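You operate a simulated robot arm through the tools that you are given. There is no shell and no other tool. Be economical: measure what you need, move in short steps, check, and stop when the job is done.

Carry out the task below with a simulated two-armed robot. There is one attempt and no reset: what you move stays moved.

## Task
Empty the small chest; hold it still to draw and shut its stiff drawer.
Fine: the cotton reel goes to the small tin tray, the chest to the GIVE tray. Set down upright: cotton reel, small chest. Where these are worked on the way, their far stop is far enough and under half their travel is too little: drawer of the small chest.

Only the result counts: the job must be done as asked and must still hold three seconds after the hand-in. Knocking over, shifting, dropping, spilling or breaking anything else fails it.

## Robot
Two 7-joint arms with two-finger parallel grippers on one trunk, on a base that drives. Base frame: it is fixed to the floor where the robot stands at the start and does not move with it; the origin is under the middle of the robot, x ahead of it, y to its left, z up. Readings come in cm, degrees, newtons and seconds.
The left shoulder is at the start at [7.6, 17.4, 117.7], the right one opposite. With the tool pointing down near the work surface each hand reaches from about 30 to 72 cm from the robot's upright axis, wherever it stands, measured 20 degrees to its own side. Places, roughly: black GIVE tray [70, -10, 90]; black SELL tray [70, 20, 90]; drawer of the small chest [50, 0, 90]; inside of the black GIVE tray [70, -10, 90]; inside of the small tin tray [50, -20, 90]. Payload 3.6 kg a hand.
Tool frame (each hand has its own): the origin (TCP) lies between the finger pads and is the grasp point; the fingertips stand 3 cm ahead of it; z points along the fingers, y is the line along which they close. The gripper opens to 11 cm. The fingers are 2 cm wide and 1 cm thick; the gripper's body (4.8 by 11.2 cm) begins 5.5 cm behind the TCP.
Orientation is told as [roll, pitch, yaw] about the base's x, y, z axes, in that order, counted from this pose: with the fingers straight down and closing along the base's y, the tool's x points along the base's -x, its y along +y and its z along -z.

## Interface
- The arms move only by the tool drive_tool. It takes "left_commands", "right_commands" or both (then of equal length, played together; a hand with none holds still); each is a list of rows, each a list of 7 numbers: the turn, a rotation vector about the tool's x, y, z in degrees, then the shift along the tool's x, y, z in cm, then the finger opening in cm, from 0 to 11. In form: [[ax, ay, az, dx, dy, dz, jaw], ...]. A call has 1 to 8 rows; each row shifts and turns the commanded pose from where the row before left it, along the tool's axes as they then stand. Rows are played at 5 a second. More than 5 cm and 8.6 degrees between two rows, or a gripper value outside its range, and nothing of the call is played. A pose out of reach is approached as far as the arm can. The call stops where the force on the tool passes 40 N (or 10 N more than at its start, if that is more) or the arm is blocked; 0.2 s more then pass. Each finger travels about 15.3 cm/s and halts on what it meets, pressing with about 33 N; the grip force reading is that of the motor and also rises with nothing between the fingers. The clock runs only during rows and for 0.2 s after the last one: add rows that do not move to give the fingers time. It gives the time, the measured TCP pose, the force on the tool (base axes), the opening and the grip force at its end, in the units of the frame above (readings bear some noise), with the torque about the TCP (base axes, N m) and any sound that the robot's microphone picked up.
- Cameras (640 x 400 px; columns grow to the right, rows downward): "scene" is now at [17.01, 1.04, 135.78]; the picture's right is [0.09, -1.00, 0.00], its down [-0.51, -0.05, -0.86] and it looks along [0.86, 0.08, -0.51] (base axes); focal length 248 px, centre (320, 200). "left" rides on the left gripper at [7.2, -1.7, -10.3] in its tool frame; the picture's right is [0.23, 0.97, 0.00], its down [-0.76, 0.18, -0.62] and it looks along [-0.61, 0.14, 0.78] (tool axes); focal length 222 px, centre (320, 200). "right" rides on the right gripper at [7.2, 1.7, -10.3] in its tool frame; the picture's right is [-0.23, 0.97, 0.00], its down [-0.76, -0.18, -0.62] and it looks along [-0.61, -0.14, 0.78] (tool axes); focal length 222 px, centre (320, 200).
- grab_frame(camera): a new picture of that camera. The clock stands still meanwhile.
- lift_body(by): slides the trunk up (or, below 0, down) by that many cm; the arms and the scene camera ride with it, the base frame stays. It gives what a move gives, with no picture.
- drive_base(legs): drives the robot by 1 to 6 legs, each [ahead, left, turn to the left] in cm, cm and degrees, along the robot's own axes; the way and the turn of a leg run together, so that a leg with both is an arc; at most 150 cm and 180 degrees a leg. The arms and the cameras ride along, it lands a little off, and it stops where it bumps. It gives what a move gives.
- aim_head(pan, tilt): turns the head with the scene camera to pan (to the left, within 86 degrees either way) and tilt (down, from -29 to 69), counted from straight ahead of the robot. It gives what a move gives.
- pixel_to_xyz(camera, pixels): for up to 12 pixels [column, row] of the newest picture of that camera ("zoom" is the newest enlarged one), the place [x, y, z] in the base frame of the surface seen there, good to about 0.3 cm. The clock stands still meanwhile.
- inspect(camera, box): a new picture of the part [left, top, right, bottom] of that camera's present view, enlarged. The clock stands still meanwhile.
- finish_job(): hands the job in; it is judged then, once.

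Keep the steps short. Do not move on a guess: measure, check each grasp and each placing, and mend mistakes. In all there are 80 turns and 78 pictures (those below and enlarged ones count). Leave the grippers open and the arms clear of the work at the hand-in unless told otherwise, and finish with a single line.

The tools are called after ">>>" as a command line: name --argument value ..., lists and objects as JSON in quotes. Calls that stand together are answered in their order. drive_tool: Moves the arms, as the interface text tells. Its arguments: {"type":"object","properties":{"left_commands":{"type":"array"},"right_commands":{"type":"array"}},"required":[]} The other tools are called the same way: lift_body (by) slides the trunk up or down; drive_base (legs) drives the base; aim_head (pan, tilt) turns the head that bears the scene camera; grab_frame (camera) takes a picture; pixel_to_xyz (camera, pixels) gives the place of the surface under pixels of a picture; inspect (camera, box) takes an enlarged picture of a part of a camera's view; finish_job () hands the job in.

At the start:

```text
t: 0.0
left_position: [50.2, 27.16, 120.59]
left_tool_rot: [-0.1, -0.1, 0.2]
left_force: [-0.6, -0.4, -0.5]
left_torque: [0.01, -0.02, 0.02]
left_grip_width: 11.02
left_gripper_force: 0.0
right_position: [47.09, -17.65, 120.41]
right_tool_rot: [0.0, 0.0, 0.0]
right_force: [-0.3, 0.7, -0.8]
right_torque: [0.03, -0.03, 0.01]
right_grip_width: 11.02
right_gripper_force: 0.1
trunk travel left (down, up): [-29.3, 47.0]
robot x, y, heading: [0.12, 0.11, 0.1]
head pan, tilt: [5.4, 30.5]
```

scene: 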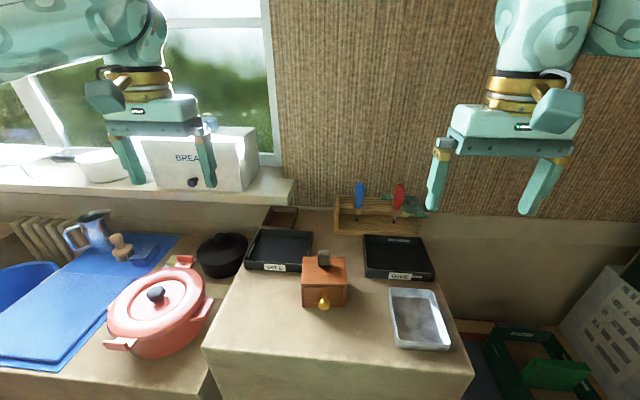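
right: 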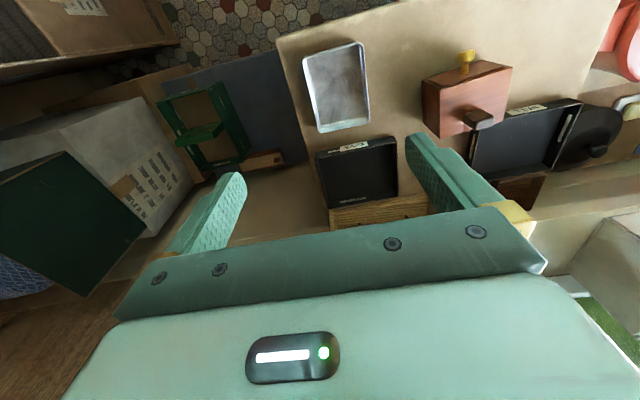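
left: 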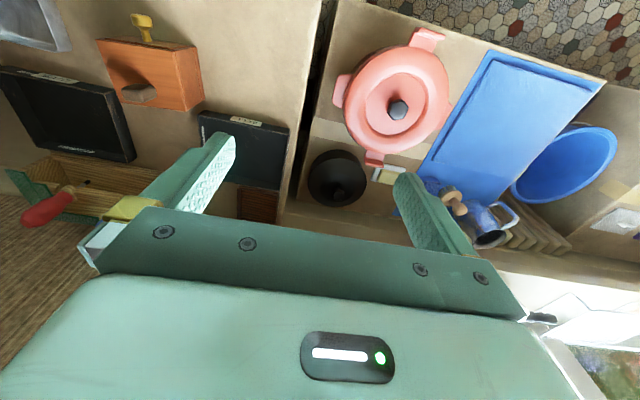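

I see the small chest at about (323,280) with a yellow knob facing the robot. I'll enlarge it to measure.

>>> inspect --camera "scene" --box '[230, 220, 470, 370]'

```text
2.67 times, centred on (350, 295) of scene
```

zoom: 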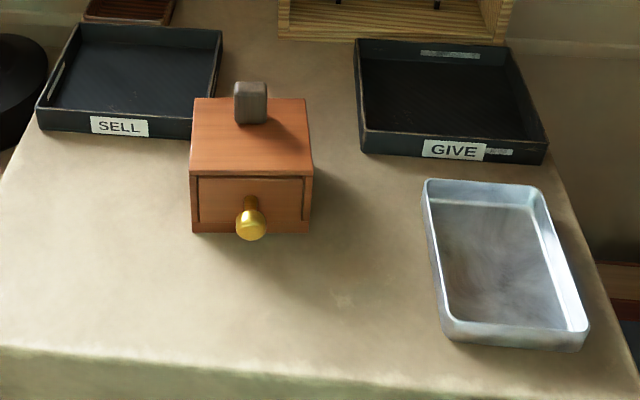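

>>> pixel_to_xyz --camera "zoom" --pixels '[[192, 172], [313, 177], [197, 100], [303, 101], [192, 232], [308, 233], [250, 225], [250, 201], [250, 88], [250, 112], [250, 270], [237, 225]]'

>>> pixel_to_xyz --camera "zoom" --pixels '[[428, 182], [534, 185], [446, 330], [584, 332], [500, 250], [360, 150], [545, 160], [360, 45], [500, 45], [440, 100], [450, 135], [525, 130]]'

```text
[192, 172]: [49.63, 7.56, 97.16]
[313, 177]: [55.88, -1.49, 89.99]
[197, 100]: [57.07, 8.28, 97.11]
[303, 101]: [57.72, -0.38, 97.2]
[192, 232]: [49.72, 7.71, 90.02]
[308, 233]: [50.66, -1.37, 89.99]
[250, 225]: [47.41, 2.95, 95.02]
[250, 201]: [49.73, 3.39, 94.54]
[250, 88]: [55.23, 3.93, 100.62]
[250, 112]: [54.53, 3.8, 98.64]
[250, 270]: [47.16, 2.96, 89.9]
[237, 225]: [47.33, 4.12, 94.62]
```

```text
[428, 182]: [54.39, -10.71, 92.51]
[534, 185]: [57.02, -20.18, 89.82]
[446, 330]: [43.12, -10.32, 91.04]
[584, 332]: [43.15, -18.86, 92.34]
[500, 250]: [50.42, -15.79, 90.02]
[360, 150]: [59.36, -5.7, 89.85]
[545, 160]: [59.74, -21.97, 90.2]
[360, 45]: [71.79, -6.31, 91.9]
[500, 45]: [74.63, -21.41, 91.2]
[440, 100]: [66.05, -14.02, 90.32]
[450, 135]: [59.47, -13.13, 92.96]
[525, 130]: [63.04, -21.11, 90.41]
```

Chest spans roughly x 50–58, y −1.3–8, top 97. I'll look closer at the grey block on top and the knob.

>>> inspect --camera "scene" --box '[290, 240, 360, 315]'

>>> inspect --camera "right" --box '[400, 40, 540, 150]'

```text
5.33 times, centred on (325, 278) of scene
```

zoom: 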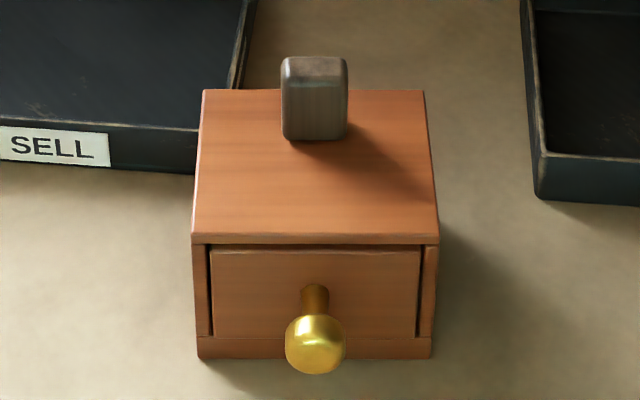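

```text
3.64 times, centred on (470, 95) of right
```

zoom: 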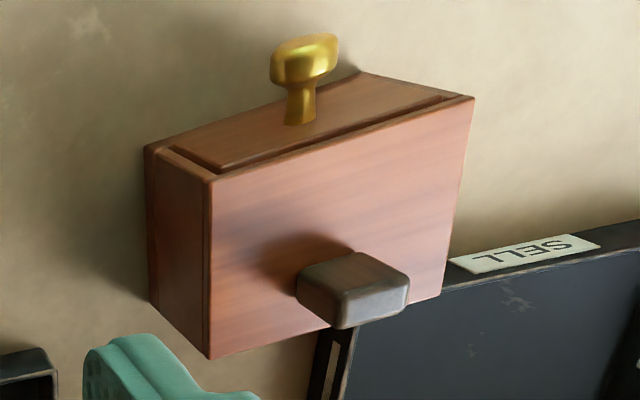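

>>> pixel_to_xyz --camera "zoom" --pixels '[[212, 182], [472, 98], [210, 356], [440, 298], [152, 300], [300, 272], [350, 254], [407, 272], [345, 298], [285, 65], [320, 45], [300, 105]]'

```text
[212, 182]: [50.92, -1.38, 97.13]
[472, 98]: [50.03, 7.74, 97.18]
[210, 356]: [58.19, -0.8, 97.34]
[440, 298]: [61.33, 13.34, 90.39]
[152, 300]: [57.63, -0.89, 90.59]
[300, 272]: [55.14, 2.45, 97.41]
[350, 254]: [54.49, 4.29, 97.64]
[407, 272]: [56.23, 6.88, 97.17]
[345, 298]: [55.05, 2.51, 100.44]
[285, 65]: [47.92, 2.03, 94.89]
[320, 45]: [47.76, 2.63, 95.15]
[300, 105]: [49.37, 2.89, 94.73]
```

The grey block is a fixed handle at the rear of the top; the chest is turned about 5.5° with its centre near (54.4, 3.6). The left hand will clamp its sides from above; first I move above it.

>>> drive_tool --left_commands '[[0, 0, 0, -0.7, -3.92, 0, 11], [0, 0, 0, -0.7, -3.92, 0, 11], [0, 0, 0, -0.7, -3.92, 0, 11], [0, 0, 0, -0.7, -3.92, 0, 11], [0, 0, 0, -0.7, -3.92, 0, 11], [0, 0, 0, -0.7, -3.92, 0, 11], [0, 0, -5.5, 0, 0, 4.5, 11], [0, 0, 0, 0, 0, 4.5, 11]]'

>>> grab_frame --camera "left"

>>> grab_frame --camera "scene"

```text
t: 1.8
left_position: [54.47, 3.2, 111.71]
left_tool_rot: [0.0, 0.0, 5.6]
left_force: [-0.4, -0.3, 0.3]
left_torque: [-0.05, 0.01, -0.03]
left_grip_width: 11.0
left_gripper_force: 0.0
right_position: [47.19, -17.61, 120.45]
right_tool_rot: [0.0, 0.1, 0.0]
right_force: [0.1, -0.8, 0.5]
right_torque: [0.03, 0.0, -0.01]
right_grip_width: 11.0
right_gripper_force: 0.0
trunk travel left (down, up): [-29.3, 47.0]
robot x, y, heading: [0.09, -0.2, -0.1]
head pan, tilt: [5.4, 30.5]
```

```text
71 pictures are left
```

left: 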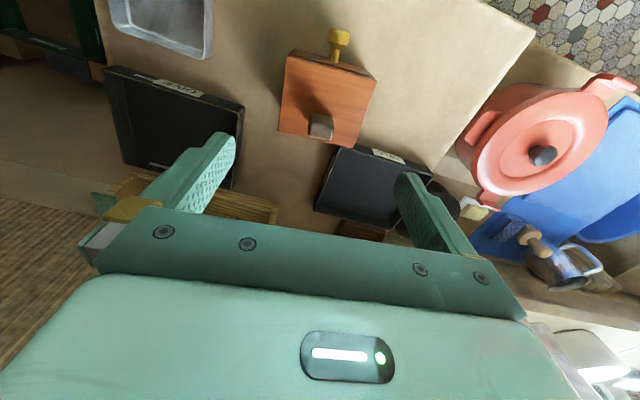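

```text
70 pictures are left
```

scene: 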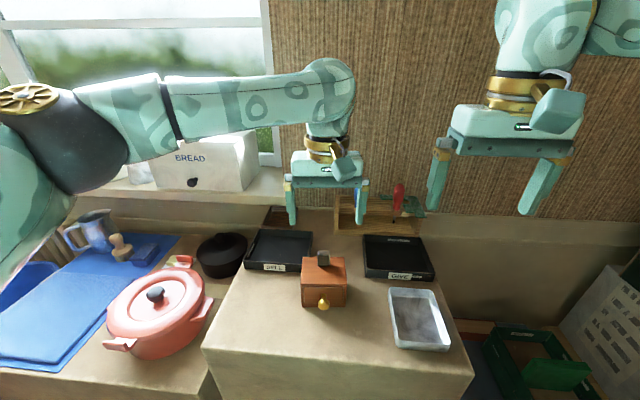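

Offset is small; I lower to just above the chest top and check finger alignment.

>>> drive_tool --left_commands '[[0, 0, 0, -0.44, 0.41, 2.5, 11], [0, 0, 0, 0, 0, 4.5, 11], [0, 0, 0, 0, 0, 4, 11]]'

>>> grab_frame --camera "left"

>>> inspect --camera "scene" --box '[240, 200, 400, 320]'

```text
t: 2.6
left_position: [54.86, 3.9, 100.6]
left_tool_rot: [-0.1, 0.0, 5.6]
left_force: [0.2, 0.3, -0.6]
left_torque: [0.02, 0.01, 0.01]
left_grip_width: 11.0
left_gripper_force: 0.0
right_position: [47.33, -17.65, 120.4]
right_tool_rot: [-0.1, 0.1, 0.0]
right_force: [0.6, -0.9, -0.4]
right_torque: [-0.04, 0.0, -0.03]
right_grip_width: 11.0
right_gripper_force: 0.0
trunk travel left (down, up): [-29.3, 47.0]
robot x, y, heading: [-0.01, 0.24, -0.1]
head pan, tilt: [5.4, 30.5]
```

```text
69 pictures are left
```

left: 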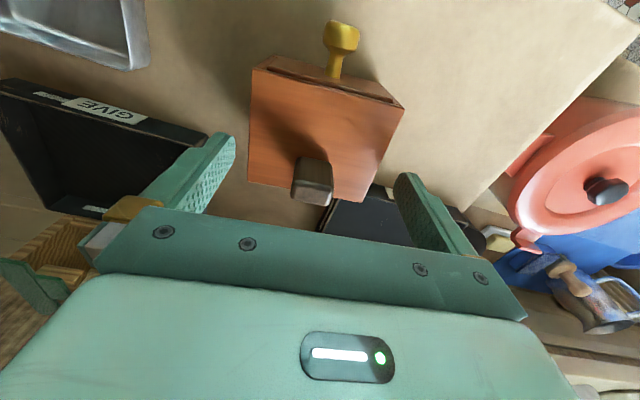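

```text
3.33 times, centred on (320, 260) of scene
```

zoom: 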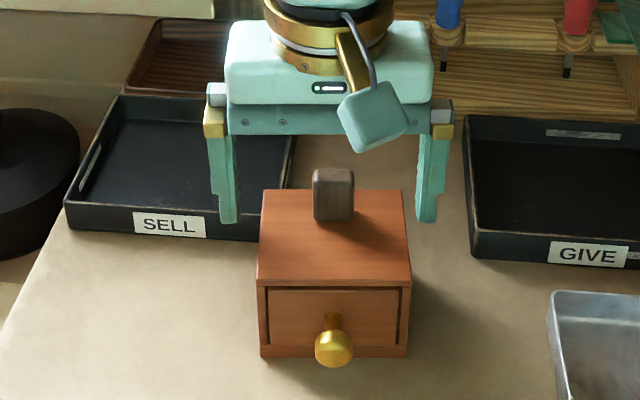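

The fingers straddle the chest. I check where the SELL tray front wall stands relative to the left finger.

>>> pixel_to_xyz --camera "zoom" --pixels '[[245, 215], [245, 238], [200, 212], [228, 215], [262, 192], [403, 192], [425, 215], [333, 200], [315, 200], [352, 200], [333, 172]]'

```text
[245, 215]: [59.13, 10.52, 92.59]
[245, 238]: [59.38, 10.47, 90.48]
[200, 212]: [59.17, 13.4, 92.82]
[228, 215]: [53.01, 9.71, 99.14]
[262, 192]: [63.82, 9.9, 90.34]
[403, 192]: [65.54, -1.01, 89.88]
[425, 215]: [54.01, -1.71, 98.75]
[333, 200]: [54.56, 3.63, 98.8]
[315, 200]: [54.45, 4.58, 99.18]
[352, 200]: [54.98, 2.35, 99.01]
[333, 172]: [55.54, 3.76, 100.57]
```

Clear of SELL (x 59). Lower 4.4 cm and close on the chest sides.

>>> drive_tool --left_commands '[[0, 0, 0, 0, -0.2, 2.2, 11], [0, 0, 0, 0, 0, 2.2, 11], [0, 0, 0, 0, 0, 0, 9.8], [0, 0, 0, 0, 0, 0, 9.4], [0, 0, 0, 0, 0, 0, 8.5], [0, 0, 0, 0, 0, 0, 8.5]]'

>>> inspect --camera "scene" --box '[240, 200, 400, 320]'

```text
t: 4.0
left_position: [54.72, 3.72, 96.36]
left_tool_rot: [0.0, -0.1, 5.5]
left_force: [0.2, -0.2, -0.4]
left_torque: [-0.14, -0.16, -0.06]
left_grip_width: 9.19
left_gripper_force: 33.2
right_position: [47.09, -17.68, 120.37]
right_tool_rot: [-0.1, 0.1, -0.1]
right_force: [0.2, 0.4, -0.6]
right_torque: [0.0, 0.0, -0.03]
right_grip_width: 11.0
right_gripper_force: 0.1
trunk travel left (down, up): [-29.3, 47.0]
robot x, y, heading: [0.16, -0.0, -0.1]
head pan, tilt: [5.4, 30.5]
```

```text
3.33 times, centred on (320, 260) of scene
```

zoom: 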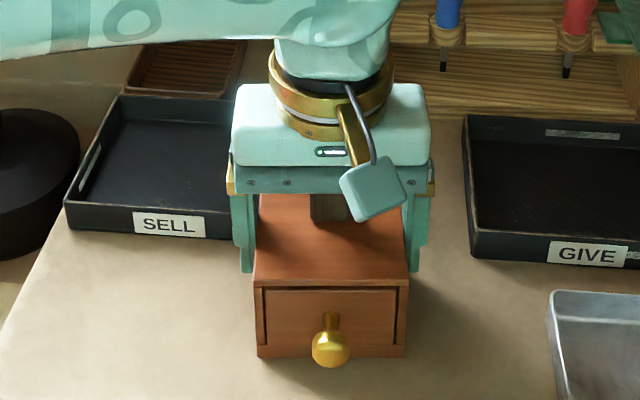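

Held (9.19 cm, 33 N). Now I measure the knob and the left camera box to plan the right hand's tilted approach.

>>> pixel_to_xyz --camera "zoom" --pixels '[[330, 345], [330, 360], [316, 347], [347, 347], [331, 333], [331, 320], [372, 190], [372, 215], [395, 205], [290, 300], [375, 305]]'

```text
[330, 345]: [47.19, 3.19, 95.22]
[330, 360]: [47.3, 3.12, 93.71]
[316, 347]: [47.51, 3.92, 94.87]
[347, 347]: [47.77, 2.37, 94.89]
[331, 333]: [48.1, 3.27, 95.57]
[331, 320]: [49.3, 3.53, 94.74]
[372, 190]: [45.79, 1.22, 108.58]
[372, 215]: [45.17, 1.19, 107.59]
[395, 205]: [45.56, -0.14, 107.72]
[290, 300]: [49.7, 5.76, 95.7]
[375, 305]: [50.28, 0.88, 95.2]
```

Knob head centre ≈ (47.7, 3.15, 94.5). The left camera box overhangs at z≈107, so the right hand will come tilted 50° from the front. First I turn it in place.

>>> drive_tool --right_commands '[[0, 0, -5.5, 0, 0, 0, 6], [0, -8.35, 0, 0, 0, 0, 5], [0, -8.35, 0, 0, 0, 0, 5], [0, -8.35, 0, 0, 0, 0, 5], [0, -8.35, 0, 0, 0, 0, 5], [0, -8.35, 0, 0, 0, 0, 5], [0, -8.25, 0, 0, 0, 0, 5]]'

>>> grab_frame --camera "scene"

```text
t: 5.6
left_position: [54.85, 3.65, 96.24]
left_tool_rot: [0.0, 0.0, 5.6]
left_force: [-0.6, 0.9, -0.3]
left_torque: [-0.13, -0.1, 0.0]
left_grip_width: 9.16
left_gripper_force: 32.8
right_position: [47.08, -17.67, 120.6]
right_tool_rot: [0.1, -50.1, 5.5]
right_force: [0.6, -0.5, 0.2]
right_torque: [0.03, 0.0, -0.02]
right_grip_width: 4.98
right_gripper_force: 0.0
trunk travel left (down, up): [-29.3, 47.0]
robot x, y, heading: [0.22, -0.05, 0.1]
head pan, tilt: [5.4, 30.5]
```

```text
66 pictures are left
```

scene: 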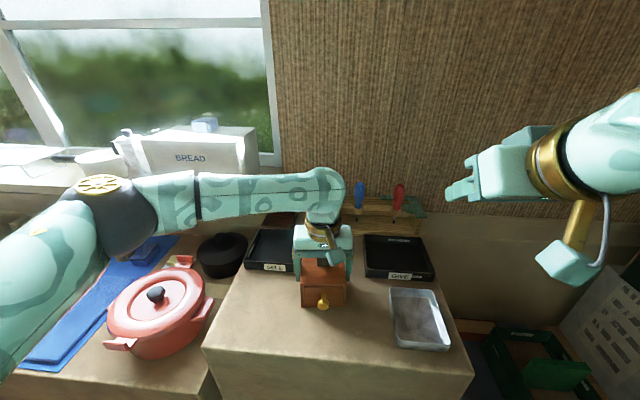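

Tilt is as wanted. Next I back it off and lower it in front of the tin tray (to about x 39, z 97.5), clear of everything.

>>> drive_tool --right_commands '[[0, 0, 0, 3.79, 0, 1.44, 5], [0, 0, 0, 3.79, 0, 1.44, 5], [0, 0, 0, 3.79, 0, 1.44, 5], [0, 0, 0, 3.79, 0, 1.44, 5], [0, 0, 0, 3.79, 0, 1.44, 5], [0, 0, 0, 3.79, 0, 1.44, 5], [0, 0, 0, 0, 4.5, 0, 5], [0, 0, 0, 0, 4.5, 0, 5]]'

>>> grab_frame --camera "scene"

```text
t: 7.4
left_position: [54.81, 3.86, 96.35]
left_tool_rot: [0.0, 0.0, 5.5]
left_force: [0.9, 1.4, -0.7]
left_torque: [-0.04, -0.03, -0.01]
left_grip_width: 9.2
left_gripper_force: 32.8
right_position: [44.53, -7.88, 103.63]
right_tool_rot: [-0.1, -50.0, 5.6]
right_force: [-0.1, 1.0, -0.2]
right_torque: [0.0, -0.01, 0.0]
right_grip_width: 5.01
right_gripper_force: 0.0
right hand out of reach, approached as far as the arm can: row 3, 4, 5, 6
trunk travel left (down, up): [-29.3, 47.0]
robot x, y, heading: [-0.06, -0.19, -0.1]
head pan, tilt: [5.4, 30.5]
```

```text
65 pictures are left
```

scene: 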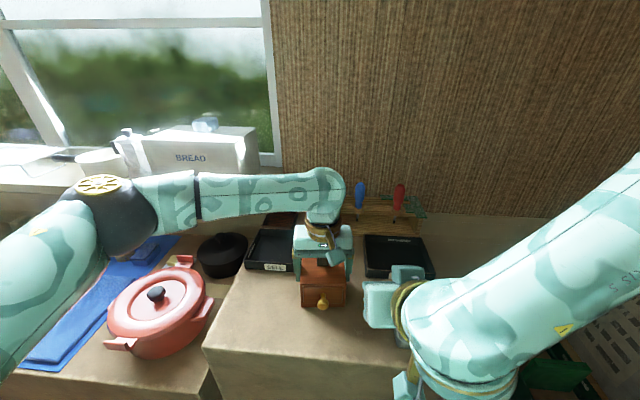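

The near, low tilted pose is out of reach from here. I'll release the chest, raise both hands, and back the base 12 cm before trying again.

>>> drive_tool --left_commands '[[0, 0, 0, 0, 0, 0, 10.5], [0, 0, 0, 0, 0, 0, 11], [0, 0, 0, 0, 0, -3, 11], [0, 0, 0, 0, 0, -4, 11], [0, 0, 0, 0, 0, -4, 11]]' --right_commands '[[0, 0, 0, 0, 0, 0, 5], [0, 0, 0, -3.8, 0, -3.2, 5], [0, 0, 0, -3.8, 0, -3.2, 5], [0, 0, 0, -3.8, 0, -3.2, 5], [0, 0, 0, 0, 0, 0, 5]]'

>>> grab_frame --camera "scene"

```text
t: 8.6
left_position: [54.75, 3.79, 107.23]
left_tool_rot: [0.1, 0.0, 5.5]
left_force: [0.0, 0.8, -0.6]
left_torque: [-0.03, 0.0, -0.01]
left_grip_width: 11.02
left_gripper_force: 0.1
right_position: [44.59, -7.97, 118.89]
right_tool_rot: [0.1, -50.0, 5.5]
right_force: [1.1, 1.3, -0.3]
right_torque: [0.03, -0.03, 0.02]
right_grip_width: 4.99
right_gripper_force: 0.0
trunk travel left (down, up): [-29.3, 47.0]
robot x, y, heading: [-0.05, 0.18, 0.1]
head pan, tilt: [5.4, 30.5]
```

```text
64 pictures are left
```

scene: 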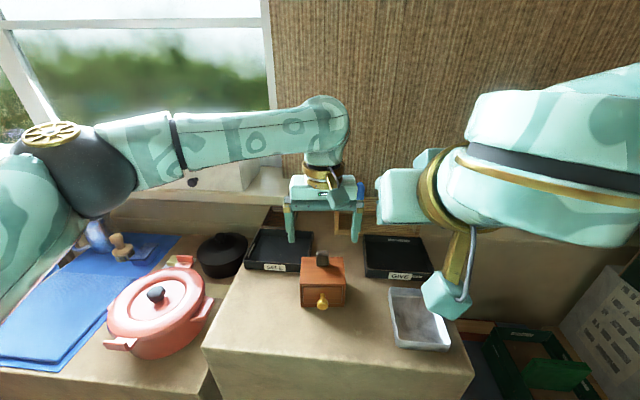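

Hands are clear. Drive back 12 cm.

>>> drive_base --legs '[[-12, 0, 0]]'

>>> grab_frame --camera "scene"

```text
t: 9.8
left_position: [42.66, 3.83, 107.19]
left_tool_rot: [-0.1, 0.1, 5.6]
left_force: [-0.5, -0.7, -0.4]
left_torque: [0.03, 0.01, 0.01]
left_grip_width: 10.99
left_gripper_force: 0.0
right_position: [32.29, -7.99, 118.8]
right_tool_rot: [-0.1, -50.0, 5.6]
right_force: [-0.8, -0.6, -0.3]
right_torque: [-0.02, -0.02, 0.02]
right_grip_width: 4.99
right_gripper_force: 0.1
trunk travel left (down, up): [-29.3, 47.0]
robot x, y, heading: [-12.07, -0.29, -0.0]
head pan, tilt: [5.4, 30.5]
```

```text
63 pictures are left
```

scene: 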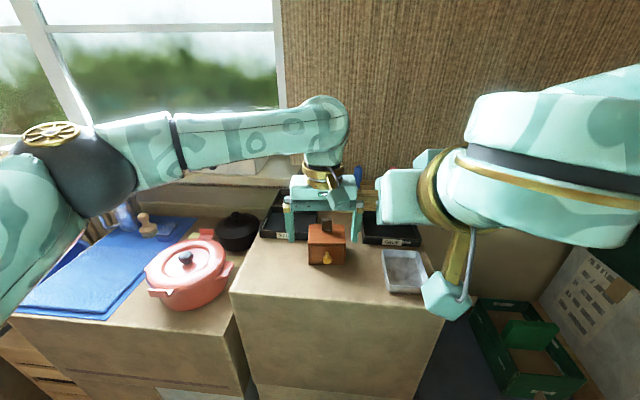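

Now both hands: left forward again above the chest, right lowered to a start pose at about (38, −8, 99).

>>> drive_tool --left_commands '[[0, 0, 0, -2.41, -0.25, 0, 11], [0, 0, 0, -2.41, -0.25, 0, 11], [0, 0, 0, -2.41, -0.25, 0, 11], [0, 0, 0, -2.41, -0.25, 0, 11], [0, 0, 0, -2.41, -0.25, 0, 11]]' --right_commands '[[0, 0, 0, 2.36, 0, 3.42, 5], [0, 0, 0, 2.36, 0, 3.42, 5], [0, 0, 0, 2.36, 0, 3.42, 5], [0, 0, 0, 2.36, 0, 3.42, 5], [0, 0, 0, 2.36, 0, 3.42, 5]]'

>>> grab_frame --camera "scene"

>>> grab_frame --camera "left"

```text
t: 11.0
left_position: [52.16, 5.55, 107.04]
left_tool_rot: [0.0, 0.1, 5.5]
left_force: [0.0, -0.4, 0.8]
left_torque: [0.03, 0.03, -0.01]
left_grip_width: 10.99
left_gripper_force: 0.0
left hand out of reach, approached as far as the arm can: row 4, 5
right_position: [37.78, -7.38, 98.87]
right_tool_rot: [0.2, -50.0, 5.5]
right_force: [0.5, -0.8, -1.0]
right_torque: [0.0, -0.02, -0.01]
right_grip_width: 4.99
right_gripper_force: 0.0
trunk travel left (down, up): [-29.3, 47.0]
robot x, y, heading: [-12.14, -0.13, 0.0]
head pan, tilt: [5.4, 30.5]
```

```text
62 pictures are left
```

scene: 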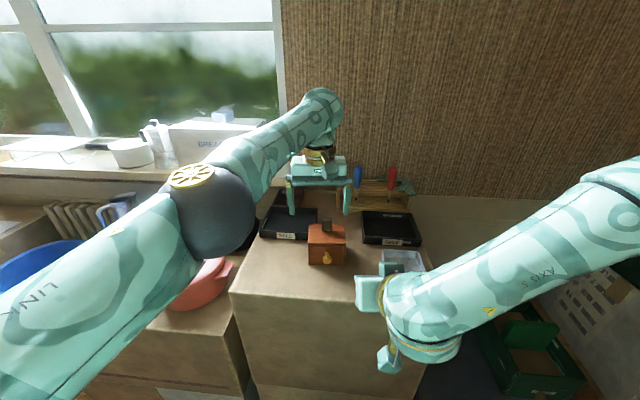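

```text
61 pictures are left
```

left: 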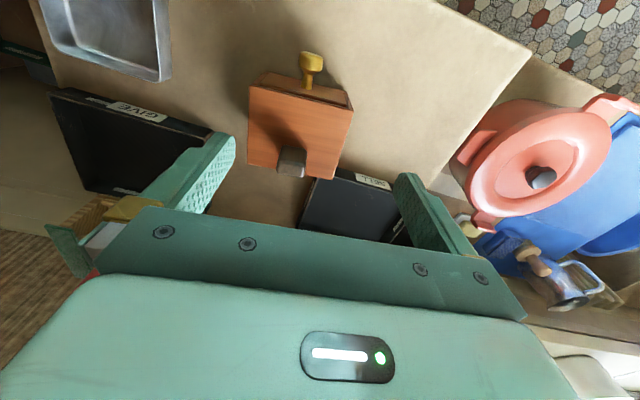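

Left is now short by 3 cm. Driving 4 cm ahead and 8 cm to the right suits both arms; both hands are above everything there.

>>> drive_base --legs '[[4, -8, 0]]'

>>> grab_frame --camera "scene"

```text
t: 12.1
left_position: [56.34, -2.61, 107.02]
left_tool_rot: [0.0, 0.0, 5.6]
left_force: [-0.4, -0.2, 0.5]
left_torque: [0.03, 0.03, -0.01]
left_grip_width: 11.0
left_gripper_force: 0.1
right_position: [41.92, -15.51, 98.73]
right_tool_rot: [0.0, -49.9, 5.4]
right_force: [0.0, 0.3, 0.2]
right_torque: [0.01, 0.0, 0.05]
right_grip_width: 4.97
right_gripper_force: 0.0
trunk travel left (down, up): [-29.3, 47.0]
robot x, y, heading: [-8.1, -7.84, -0.4]
head pan, tilt: [5.4, 30.5]
```

```text
60 pictures are left
```

scene: 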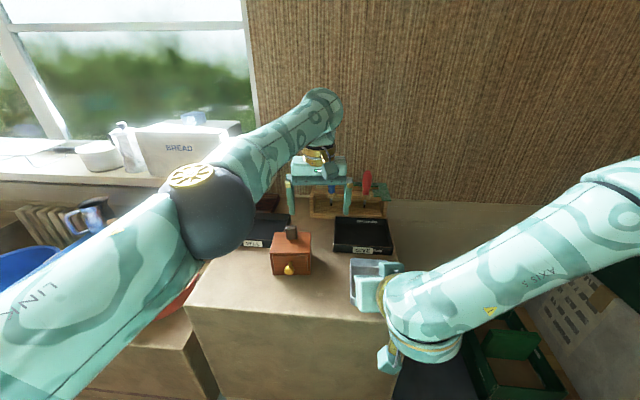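

Move left back over the chest centre and down to just above it.

>>> drive_tool --left_commands '[[0, 0, 0, 0.45, 3.2, 0, 11], [0, 0, 0, 0.45, 3.2, 0, 11], [0, 0, 0, 0, 0, 3.2, 11], [0, 0, 0, 0, 0, 3.2, 11]]'

>>> inspect --camera "scene" --box '[210, 170, 370, 290]'

```text
t: 13.1
left_position: [58.16, 3.11, 101.25]
left_tool_rot: [0.0, 0.0, 5.7]
left_force: [-0.6, -0.3, -0.1]
left_torque: [-0.01, 0.0, -0.01]
left_grip_width: 11.01
left_gripper_force: 0.2
left hand out of reach, approached as far as the arm can: row 1, 2, 3
right_position: [41.81, -15.42, 98.93]
right_tool_rot: [0.0, -49.9, 5.5]
right_force: [1.2, -0.7, -0.7]
right_torque: [-0.02, -0.02, 0.01]
right_grip_width: 5.01
right_gripper_force: 0.0
trunk travel left (down, up): [-29.3, 47.0]
robot x, y, heading: [-8.5, -7.87, 0.1]
head pan, tilt: [5.4, 30.5]
```

```text
3.33 times, centred on (290, 230) of scene
```

zoom: 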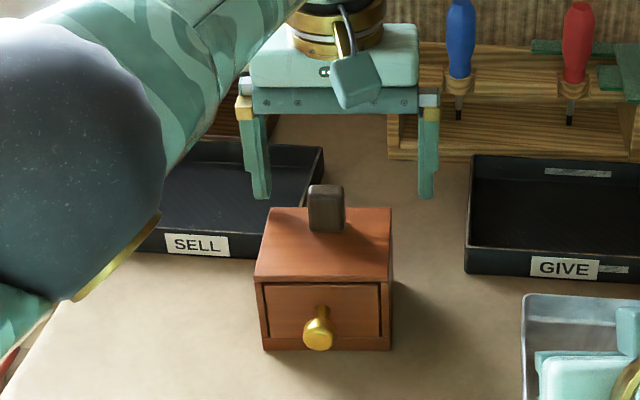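

It ended at (58.2, 3.1); correct by −3.4 in x, +0.5 in y.

>>> drive_tool --left_commands '[[0, 0, 0, 1.6, 0.4, 0, 11], [0, 0, 0, 1.7, 0.4, 0, 11], [0, 0, 0, 0, 0, 0, 11]]'

>>> grab_frame --camera "left"

>>> inspect --camera "scene" --box '[210, 170, 370, 290]'

```text
t: 13.9
left_position: [58.06, 2.97, 101.13]
left_tool_rot: [0.0, 0.1, 5.5]
left_force: [-0.4, -0.1, -1.1]
left_torque: [0.0, 0.0, -0.01]
left_grip_width: 10.99
left_gripper_force: 0.0
left hand out of reach, approached as far as the arm can: row 1, 2
right_position: [41.74, -15.41, 98.85]
right_tool_rot: [0.0, -50.0, 5.4]
right_force: [-0.5, 0.3, 0.3]
right_torque: [-0.03, 0.01, 0.01]
right_grip_width: 5.0
right_gripper_force: 0.0
trunk travel left (down, up): [-29.3, 47.0]
robot x, y, heading: [-7.96, -8.01, -0.2]
head pan, tilt: [5.4, 30.5]
```

```text
58 pictures are left
```

left: 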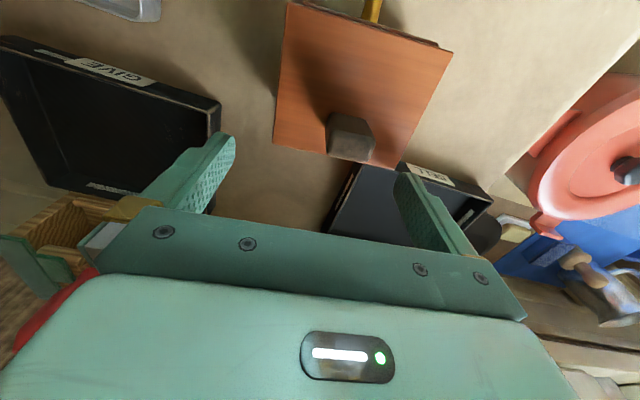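

```text
3.33 times, centred on (290, 230) of scene
```

zoom: 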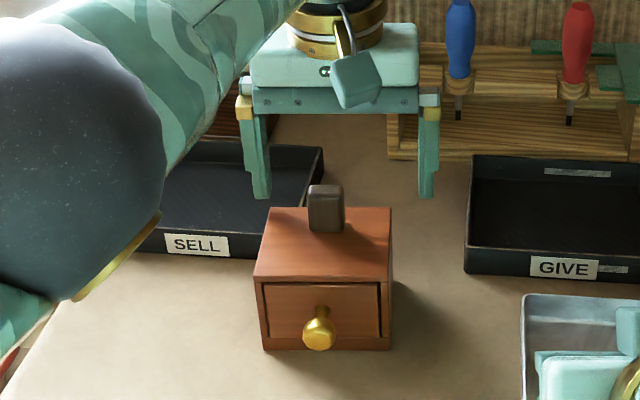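

The arm is in an awkward posture. I try to unwind it: raise and pull straight back a bit, then sideways.

>>> drive_tool --left_commands '[[0, 0, 0, 0, 0, -4, 11], [0, 0, 0, 0, 0, -4, 11], [0, 0, 0, 4, 0, -2, 11], [0, 0, 0, 4, 0, -2, 11], [0, 0, 0, 4, 0, 0, 11], [0, 0, 0, 4, 0, 0, 11]]'

>>> grab_frame --camera "scene"

```text
t: 15.3
left_position: [55.49, 1.51, 115.08]
left_tool_rot: [0.2, 0.3, 5.5]
left_force: [-1.1, -0.1, -0.3]
left_torque: [0.0, 0.02, 0.0]
left_grip_width: 10.99
left_gripper_force: 0.0
left hand out of reach, approached as far as the arm can: row 2, 3, 4, 5, 6
right_position: [41.71, -15.42, 98.84]
right_tool_rot: [-0.1, -50.0, 5.4]
right_force: [-0.8, 0.3, -0.1]
right_torque: [-0.04, -0.04, 0.01]
right_grip_width: 5.0
right_gripper_force: 0.0
trunk travel left (down, up): [-29.3, 47.0]
robot x, y, heading: [-7.8, -8.08, 0.0]
head pan, tilt: [5.4, 30.5]
```

```text
56 pictures are left
```

scene: 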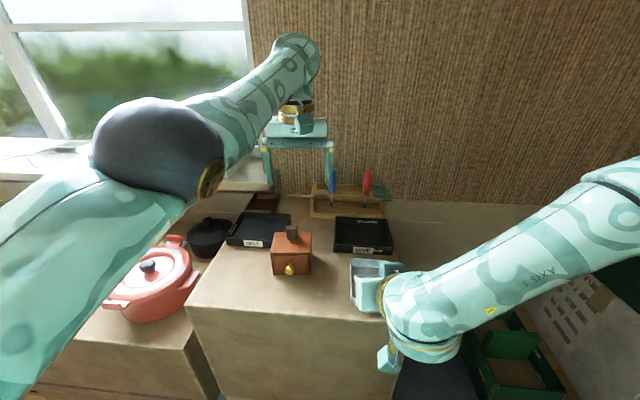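

The elbow has come up again. Try moving toward +y and back.

>>> drive_tool --left_commands '[[0, 0, 0, 2, 2.5, 0, 11], [0, 0, 0, 2, 2.5, 0, 11], [0, 0, 0, 2, 2, 0, 11], [0, 0, 0, 2, 1, 0, 11], [0, 0, 0, 2, 0, 0, 11]]'

>>> grab_frame --camera "scene"

```text
t: 16.5
left_position: [55.79, 6.25, 117.92]
left_tool_rot: [0.0, 0.0, 5.6]
left_force: [0.0, -0.2, -1.8]
left_torque: [-0.04, 0.01, 0.01]
left_grip_width: 11.02
left_gripper_force: 0.1
left hand out of reach, approached as far as the arm can: row 1, 2, 3, 4, 5
right_position: [41.81, -15.55, 98.91]
right_tool_rot: [0.0, -50.0, 5.5]
right_force: [1.5, 0.8, 0.7]
right_torque: [0.02, 0.02, -0.02]
right_grip_width: 5.02
right_gripper_force: 0.1
trunk travel left (down, up): [-29.3, 47.0]
robot x, y, heading: [-8.03, -7.76, -0.3]
head pan, tilt: [5.4, 30.5]
```

```text
55 pictures are left
```

scene: 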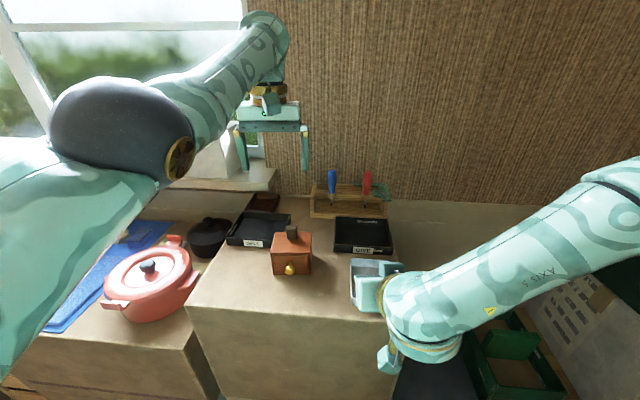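

I'll send it toward its relative start pose (≈(42,19,121), yaw 0) to unwind the joints.

>>> drive_tool --left_commands '[[0, 0, 5.5, 0, 3, 0, 11], [0, 0, 0, 0, 3.5, -1, 11], [0, 0, 0, 0, 3.5, -1, 11], [0, 0, 0, 2, 3, -1, 11], [0, 0, 0, 4, 0, 0, 11], [0, 0, 0, 4, 0, 0, 11], [0, 0, 0, 4, 0, 0, 11]]'

>>> grab_frame --camera "scene"

```text
t: 18.1
left_position: [53.66, 19.86, 124.31]
left_tool_rot: [0.0, 0.1, 0.1]
left_force: [0.2, 0.3, 0.1]
left_torque: [-0.01, -0.04, 0.0]
left_grip_width: 11.01
left_gripper_force: 0.0
left hand out of reach, approached as far as the arm can: row 1, 4, 5, 6, 7
right_position: [41.85, -15.44, 98.97]
right_tool_rot: [0.0, -50.0, 5.5]
right_force: [-0.7, 0.4, -0.1]
right_torque: [-0.02, 0.01, -0.02]
right_grip_width: 5.01
right_gripper_force: 0.1
trunk travel left (down, up): [-29.3, 47.0]
robot x, y, heading: [-7.63, -8.3, -0.1]
head pan, tilt: [5.4, 30.5]
```

```text
54 pictures are left
```

scene: 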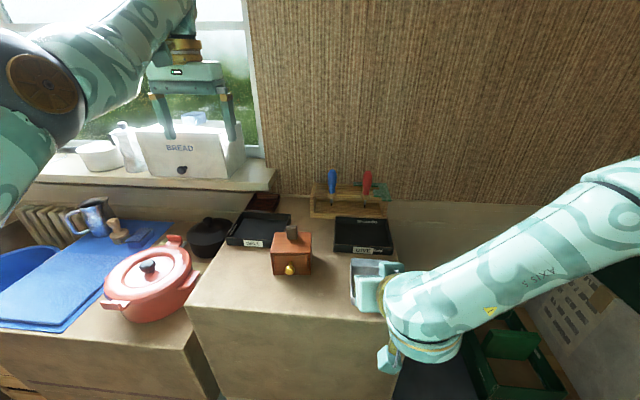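

Still limited. Test a small yaw both ways with backward motion to find the blocked direction.

>>> drive_tool --left_commands '[[0, 0, 8, 0, 2, 0, 11], [0, 0, 8, 0, 2, 0, 11], [0, 0, 8, 2, 1, 0, 11], [0, 0, 0, 3, 0, 0, 11], [0, 0, 0, 3, 0, 0, 11]]'

```text
t: 19.3
left_position: [52.19, 27.14, 125.17]
left_tool_rot: [0.0, 0.2, -24.0]
left_force: [-0.1, 0.1, 0.5]
left_torque: [0.03, 0.0, 0.0]
left_grip_width: 10.97
left_gripper_force: 0.1
left hand out of reach, approached as far as the arm can: row 2, 3, 4, 5
right_position: [41.86, -15.49, 99.02]
right_tool_rot: [0.0, -50.0, 5.5]
right_force: [-0.6, -0.5, -0.7]
right_torque: [0.0, -0.03, -0.03]
right_grip_width: 5.03
right_gripper_force: 0.1
trunk travel left (down, up): [-29.3, 47.0]
robot x, y, heading: [-7.9, -8.08, -0.2]
head pan, tilt: [5.4, 30.5]
```

Yaw to the right did not help; try the other way.

>>> drive_tool --left_commands '[[0, 0, -8, 0, 0, 0, 11], [0, 0, -8, 0, 0, 0, 11], [0, 0, -8, 0, 0, 0, 11], [0, 0, -8, 0, 0, 0, 11], [0, 0, -8, 0, 0, 0, 11], [0, 0, 0, 3, 0, 0, 11], [0, 0, 0, 3, 0, 0, 11], [0, 0, 0, 3, 0, 0, 11]]'

>>> grab_frame --camera "scene"

```text
t: 21.1
left_position: [52.06, 26.79, 125.77]
left_tool_rot: [0.0, 0.1, 16.1]
left_force: [-0.4, 0.0, 0.1]
left_torque: [-0.02, -0.01, 0.03]
left_grip_width: 10.95
left_gripper_force: 0.1
left hand out of reach, approached as far as the arm can: row 6, 7, 8
right_position: [41.72, -15.39, 98.92]
right_tool_rot: [0.1, -50.1, 5.5]
right_force: [0.7, -0.3, -0.1]
right_torque: [-0.01, 0.01, 0.0]
right_grip_width: 5.03
right_gripper_force: 0.1
trunk travel left (down, up): [-29.3, 47.0]
robot x, y, heading: [-8.26, -8.22, -0.1]
head pan, tilt: [5.4, 30.5]
```

```text
53 pictures are left
```

scene: 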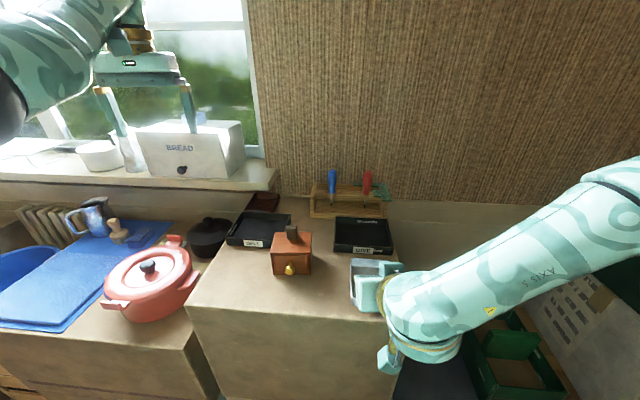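

Try relaxing the orientation: tilt fingers forward 24° and then retract.

>>> drive_tool --left_commands '[[0, -8, 0, 0, 0, 0, 11], [0, -8, 0, 0, 0, 0, 11], [0, -8, 0, 0, 0, 0, 11], [0, 0, 0, 2.74, 0, -1.22, 11], [0, 0, 0, 2.74, 0, -1.22, 11], [0, 0, 0, 2.74, 0, -1.22, 11]]'

```text
t: 22.5
left_position: [56.33, 26.87, 133.32]
left_tool_rot: [0.0, -24.0, 16.1]
left_force: [-0.1, -0.5, 0.5]
left_torque: [0.0, 0.01, 0.0]
left_grip_width: 11.02
left_gripper_force: 0.2
left hand out of reach, approached as far as the arm can: row 1, 2, 3, 4, 5, 6
right_position: [41.71, -15.38, 99.04]
right_tool_rot: [0.0, -49.9, 5.4]
right_force: [-0.7, -0.1, 0.7]
right_torque: [0.06, 0.03, -0.01]
right_grip_width: 5.01
right_gripper_force: 0.1
trunk travel left (down, up): [-29.3, 47.0]
robot x, y, heading: [-7.42, -7.68, -0.2]
head pan, tilt: [5.4, 30.5]
```

That pushed it the wrong way; so tilting fingers back should free it.

>>> drive_tool --left_commands '[[0, 8, 0, 0, 0, 0, 11], [0, 8, 0, 0, 0, 0, 11], [0, 8, 0, 0, 0, 0, 11], [0, 8, 0, 0, 0, 0, 11], [0, 8, 0, 0, 0, 0, 11], [0, 8, 0, 0, 0, 0, 11], [0, 0, 0, 3, 0, 0, 11], [0, 0, 0, 3, 0, 0, 11]]'

>>> grab_frame --camera "scene"

```text
t: 24.3
left_position: [49.79, 30.94, 131.53]
left_tool_rot: [-1.6, -6.1, 18.4]
left_force: [0.7, -0.2, -0.3]
left_torque: [-0.03, -0.01, 0.05]
left_grip_width: 11.0
left_gripper_force: 0.1
left hand out of reach, approached as far as the arm can: row 1, 2, 3, 4, 5, 6, 7, 8
right_position: [41.81, -15.39, 98.93]
right_tool_rot: [0.0, -50.0, 5.5]
right_force: [-0.3, 0.1, -0.3]
right_torque: [0.03, 0.01, 0.0]
right_grip_width: 5.01
right_gripper_force: 0.0
trunk travel left (down, up): [-29.3, 47.0]
robot x, y, heading: [-7.75, -7.94, -0.1]
head pan, tilt: [5.4, 30.5]
```

```text
52 pictures are left
```

scene: 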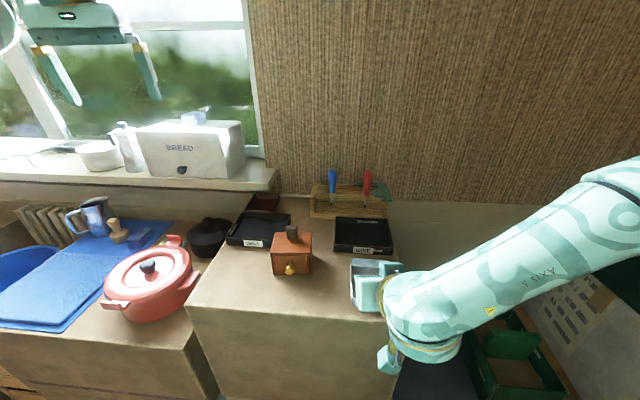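

I turn the head to see the left arm's shape.

>>> aim_head --pan 50 --tilt 5

>>> grab_frame --camera "scene"

```text
t: 25.5
left_position: [49.98, 30.84, 131.58]
left_tool_rot: [-1.5, -6.0, 18.2]
left_force: [0.1, 0.0, -0.3]
left_torque: [-0.01, 0.02, 0.05]
left_grip_width: 11.02
left_gripper_force: 0.0
right_position: [41.74, -15.38, 98.78]
right_tool_rot: [0.0, -50.0, 5.5]
right_force: [-0.2, 0.2, -0.1]
right_torque: [-0.01, 0.0, 0.03]
right_grip_width: 5.02
right_gripper_force: 0.1
trunk travel left (down, up): [-29.3, 47.0]
robot x, y, heading: [-7.79, -8.07, -0.0]
head pan, tilt: [50.0, 5.0]
```

```text
51 pictures are left
```

scene: 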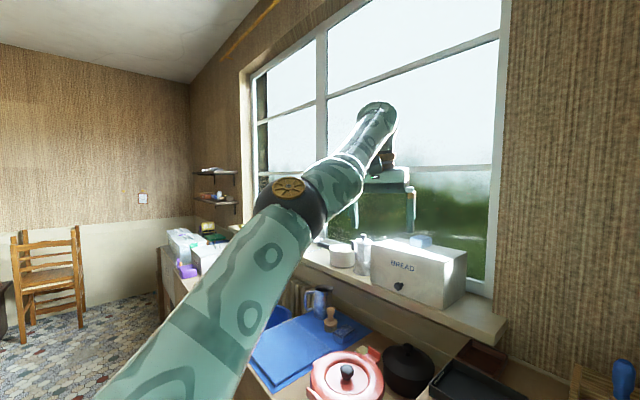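

The arm is almost straight (singular). I'll bend it by moving down and inward.

>>> drive_tool --left_commands '[[0, 0, 0, 0, 0, 4.5, 11], [0, 0, 0, 0, 0, 4.5, 11], [0, 6, 0, 0, 0, 0, 11], [0, 0, 0, 3, -2, 1, 11], [0, 0, 0, 3, -2, 0, 11], [0, 0, 0, 3, -2, 0, 11], [0, 0, 0, 3, -2, 0, 11]]'

>>> grab_frame --camera "scene"

```text
t: 27.1
left_position: [53.6, 22.55, 126.32]
left_tool_rot: [-1.4, -2.9, 18.2]
left_force: [0.2, 0.3, 0.4]
left_torque: [0.0, 0.04, 0.04]
left_grip_width: 11.02
left_gripper_force: 0.1
left hand out of reach, approached as far as the arm can: row 1, 2, 3, 4, 5, 6, 7
right_position: [41.78, -15.44, 98.96]
right_tool_rot: [0.0, -50.0, 5.4]
right_force: [-0.2, 0.3, -0.7]
right_torque: [0.02, -0.01, -0.01]
right_grip_width: 5.0
right_gripper_force: 0.1
trunk travel left (down, up): [-29.3, 47.0]
robot x, y, heading: [-7.94, -8.02, 0.3]
head pan, tilt: [50.0, 5.0]
```

```text
50 pictures are left
```

scene: 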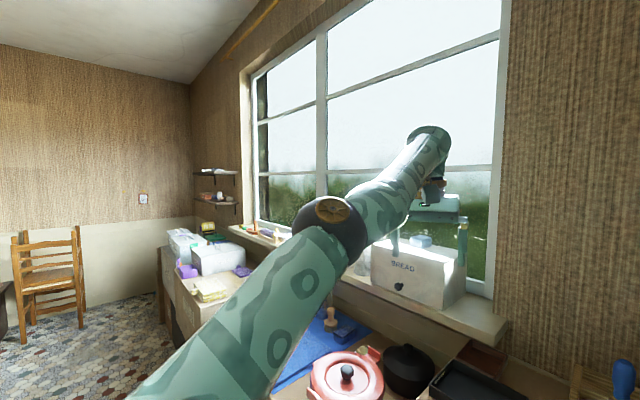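

The posture resembles the good one (elbow to the left). Continue moving right and down, with x slightly back.

>>> drive_tool --left_commands '[[0, 0, 5, 0.5, -4, 0.5, 11], [0, 0, 5, 0.5, -4, 1, 11], [0, 3, 2.5, 1, -4, 1, 11], [0, 0, 0, 1, -3, 1, 11], [0, 0, 0, 1, -1, 1, 11], [0, 0, 0, 1, 0, 1, 11]]'

>>> grab_frame --camera "scene"

```text
t: 28.5
left_position: [54.3, 6.04, 121.56]
left_tool_rot: [-0.9, -0.2, 5.6]
left_force: [-0.2, -0.2, -0.2]
left_torque: [-0.01, 0.0, 0.0]
left_grip_width: 11.0
left_gripper_force: 0.1
left hand out of reach, approached as far as the arm can: row 3, 4, 5, 6
right_position: [41.77, -15.35, 98.9]
right_tool_rot: [0.0, -50.0, 5.5]
right_force: [-0.1, 0.0, -0.9]
right_torque: [0.0, 0.03, 0.04]
right_grip_width: 5.0
right_gripper_force: 0.0
trunk travel left (down, up): [-29.3, 47.0]
robot x, y, heading: [-8.02, -8.44, 0.1]
head pan, tilt: [50.0, 5.0]
```

```text
49 pictures are left
```

scene: 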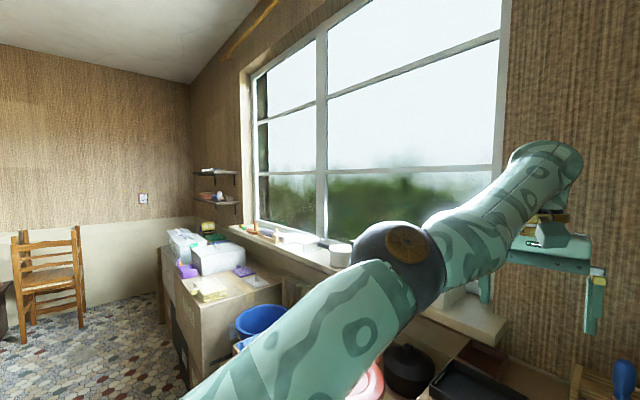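

Arm is pinned straight; tiny inward steps along the shoulder line should let the elbow start bending.

>>> drive_tool --left_commands '[[0, 0, 0, 0.15, 0, 0.08, 11], [0, 0, 0, 0.2, 0, 0.1, 11], [0, 0, 0, 0.3, 0, 0.15, 11], [0, 0, 0, 0.5, 0, 0.25, 11], [0, 0, 0, 0.8, 0, 0.4, 11], [0, 0, 0, 1, 0, 0.5, 11], [0, 0, 0, 1.5, 0, 0.7, 11], [0, 0, 0, 2, 0, 1, 11]]'

```text
t: 30.3
left_position: [54.32, 4.49, 121.17]
left_tool_rot: [-1.0, -0.3, 5.7]
left_force: [-0.5, 0.6, 1.1]
left_torque: [0.02, -0.02, 0.0]
left_grip_width: 10.98
left_gripper_force: 0.1
left hand out of reach, approached as far as the arm can: row 2, 3, 4, 5, 6, 7, 8
right_position: [41.69, -15.41, 99.03]
right_tool_rot: [-0.1, -50.0, 5.4]
right_force: [-0.2, -0.5, -0.6]
right_torque: [0.02, -0.01, 0.0]
right_grip_width: 5.01
right_gripper_force: 0.0
trunk travel left (down, up): [-29.3, 47.0]
robot x, y, heading: [-7.82, -7.9, 0.1]
head pan, tilt: [50.0, 5.0]
```

I zigzag: sideways along the reach sphere with slight inward component, so the elbow takes up the motion.

>>> drive_tool --left_commands '[[0, 0, 4, 0.7, -4, 0, 11], [0, 0, 4, 1.0, -4, 0, 11], [0, 0, 4, 1.4, -4, 0, 11], [0, 0, 4, 1.8, -4, 0, 11]]'

>>> grab_frame --camera "scene"

```text
t: 31.3
left_position: [50.2, -7.45, 121.22]
left_tool_rot: [-0.9, -0.4, -10.4]
left_force: [-0.7, -0.3, -0.4]
left_torque: [-0.01, -0.02, 0.02]
left_grip_width: 11.0
left_gripper_force: 0.0
left hand out of reach, approached as far as the arm can: row 1, 4
right_position: [41.83, -15.35, 98.84]
right_tool_rot: [0.0, -50.0, 5.5]
right_force: [-0.9, -0.5, 0.3]
right_torque: [0.01, -0.03, 0.04]
right_grip_width: 5.04
right_gripper_force: 0.0
trunk travel left (down, up): [-29.3, 47.0]
robot x, y, heading: [-8.13, -7.86, 0.1]
head pan, tilt: [50.0, 5.0]
```

```text
48 pictures are left
```

scene: 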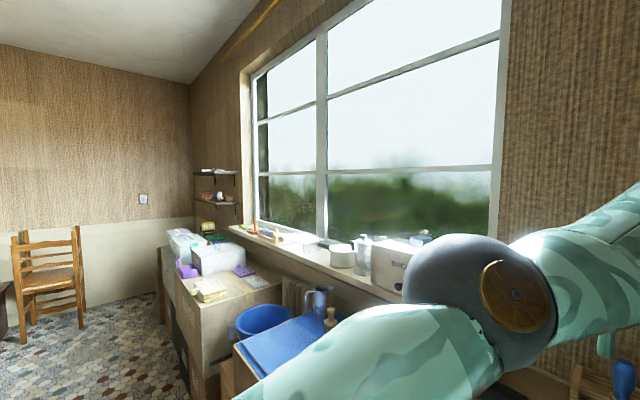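

Now elbow is bending in a vertical plane (forearm rising). Go up and inward to bend it properly.

>>> drive_tool --left_commands '[[0, 0, 0, 0.5, 0, -3, 11], [0, 0, 0, 1, 0, -3, 11], [0, 0, 0, 2, 0, -3, 11], [0, 0, 0, 3, 0, -2, 11], [0, 0, 0, 3, 1, 0, 11], [0, 0, 0, 3, 2, 0, 11]]'

>>> grab_frame --camera "scene"

```text
t: 32.7
left_position: [47.89, -7.08, 126.4]
left_tool_rot: [-1.2, -0.6, -10.1]
left_force: [0.8, -0.6, -0.2]
left_torque: [0.0, 0.01, -0.01]
left_grip_width: 11.03
left_gripper_force: 0.0
left hand out of reach, approached as far as the arm can: row 1, 3, 4, 5, 6
right_position: [41.82, -15.43, 98.99]
right_tool_rot: [0.0, -49.9, 5.5]
right_force: [0.3, -0.1, -0.5]
right_torque: [-0.03, 0.01, 0.02]
right_grip_width: 5.01
right_gripper_force: 0.1
trunk travel left (down, up): [-29.3, 47.0]
robot x, y, heading: [-8.1, -7.7, -0.2]
head pan, tilt: [50.0, 5.0]
```

```text
47 pictures are left
```

scene: 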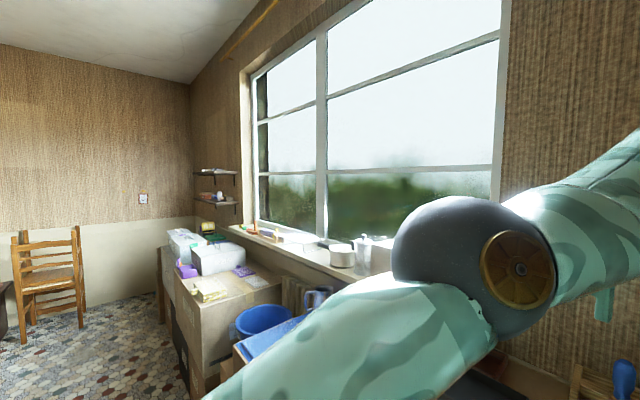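

The elbow looks slightly over-straight at its limit. So I stretch outward first, then swing downward, to let it fold the proper way.

>>> drive_tool --left_commands '[[0, 0, 0, -3.5, -1, -1.5, 11], [0, 0, 0, -3.5, -1, -1.5, 11], [0, 0, 0, 0, 0, 4.5, 11], [0, 0, 0, 0, 0, 4.5, 11], [0, 0, 0, 1, 0, 4.5, 11], [0, 0, 0, 2, 0, 3, 11], [0, 0, 0, 3, 0, 0, 11]]'

>>> grab_frame --camera "scene"

```text
t: 34.3
left_position: [52.94, -7.8, 112.65]
left_tool_rot: [-0.8, -0.4, -10.4]
left_force: [-0.1, 0.8, 0.5]
left_torque: [-0.02, -0.05, 0.03]
left_grip_width: 11.01
left_gripper_force: 0.0
left hand out of reach, approached as far as the arm can: row 1, 2, 3, 4, 5, 6, 7
right_position: [41.66, -15.39, 98.99]
right_tool_rot: [0.0, -49.9, 5.5]
right_force: [0.1, 0.1, 0.2]
right_torque: [0.02, 0.0, -0.01]
right_grip_width: 4.98
right_gripper_force: 0.1
trunk travel left (down, up): [-29.3, 47.0]
robot x, y, heading: [-8.13, -8.3, 0.1]
head pan, tilt: [50.0, 5.0]
```

```text
46 pictures are left
```

scene: 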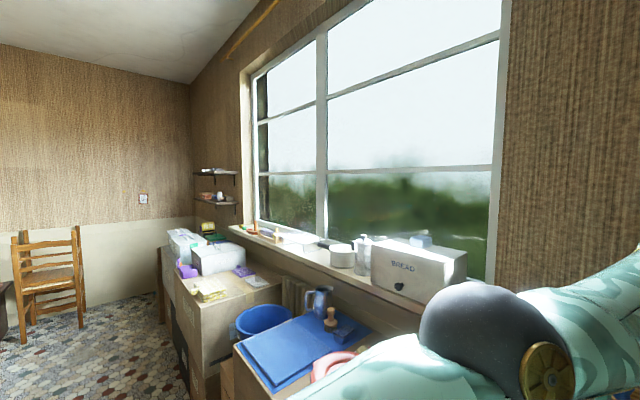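

Look at the whole arm from a straighter view.

>>> aim_head --pan 15 --tilt 25

>>> grab_frame --camera "scene"

```text
t: 35.3
left_position: [53.05, -7.83, 112.77]
left_tool_rot: [-0.8, -0.5, -10.3]
left_force: [0.1, -1.0, -0.4]
left_torque: [0.02, -0.01, 0.02]
left_grip_width: 10.98
left_gripper_force: 0.0
right_position: [41.97, -15.43, 98.83]
right_tool_rot: [0.0, -50.1, 5.6]
right_force: [0.5, -0.7, -1.1]
right_torque: [-0.02, -0.02, 0.02]
right_grip_width: 5.01
right_gripper_force: 0.1
trunk travel left (down, up): [-29.3, 47.0]
robot x, y, heading: [-8.13, -7.96, -0.0]
head pan, tilt: [15.0, 25.0]
```

```text
45 pictures are left
```

scene: 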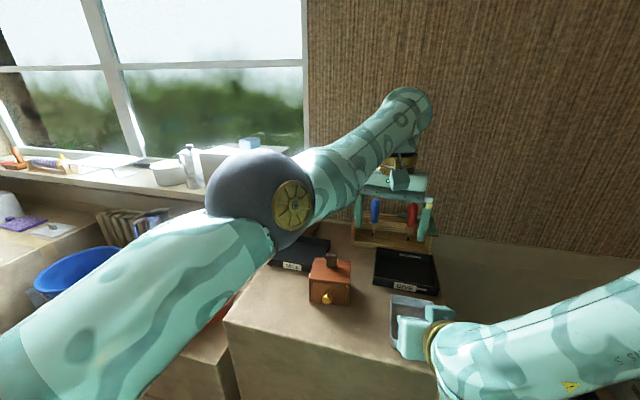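

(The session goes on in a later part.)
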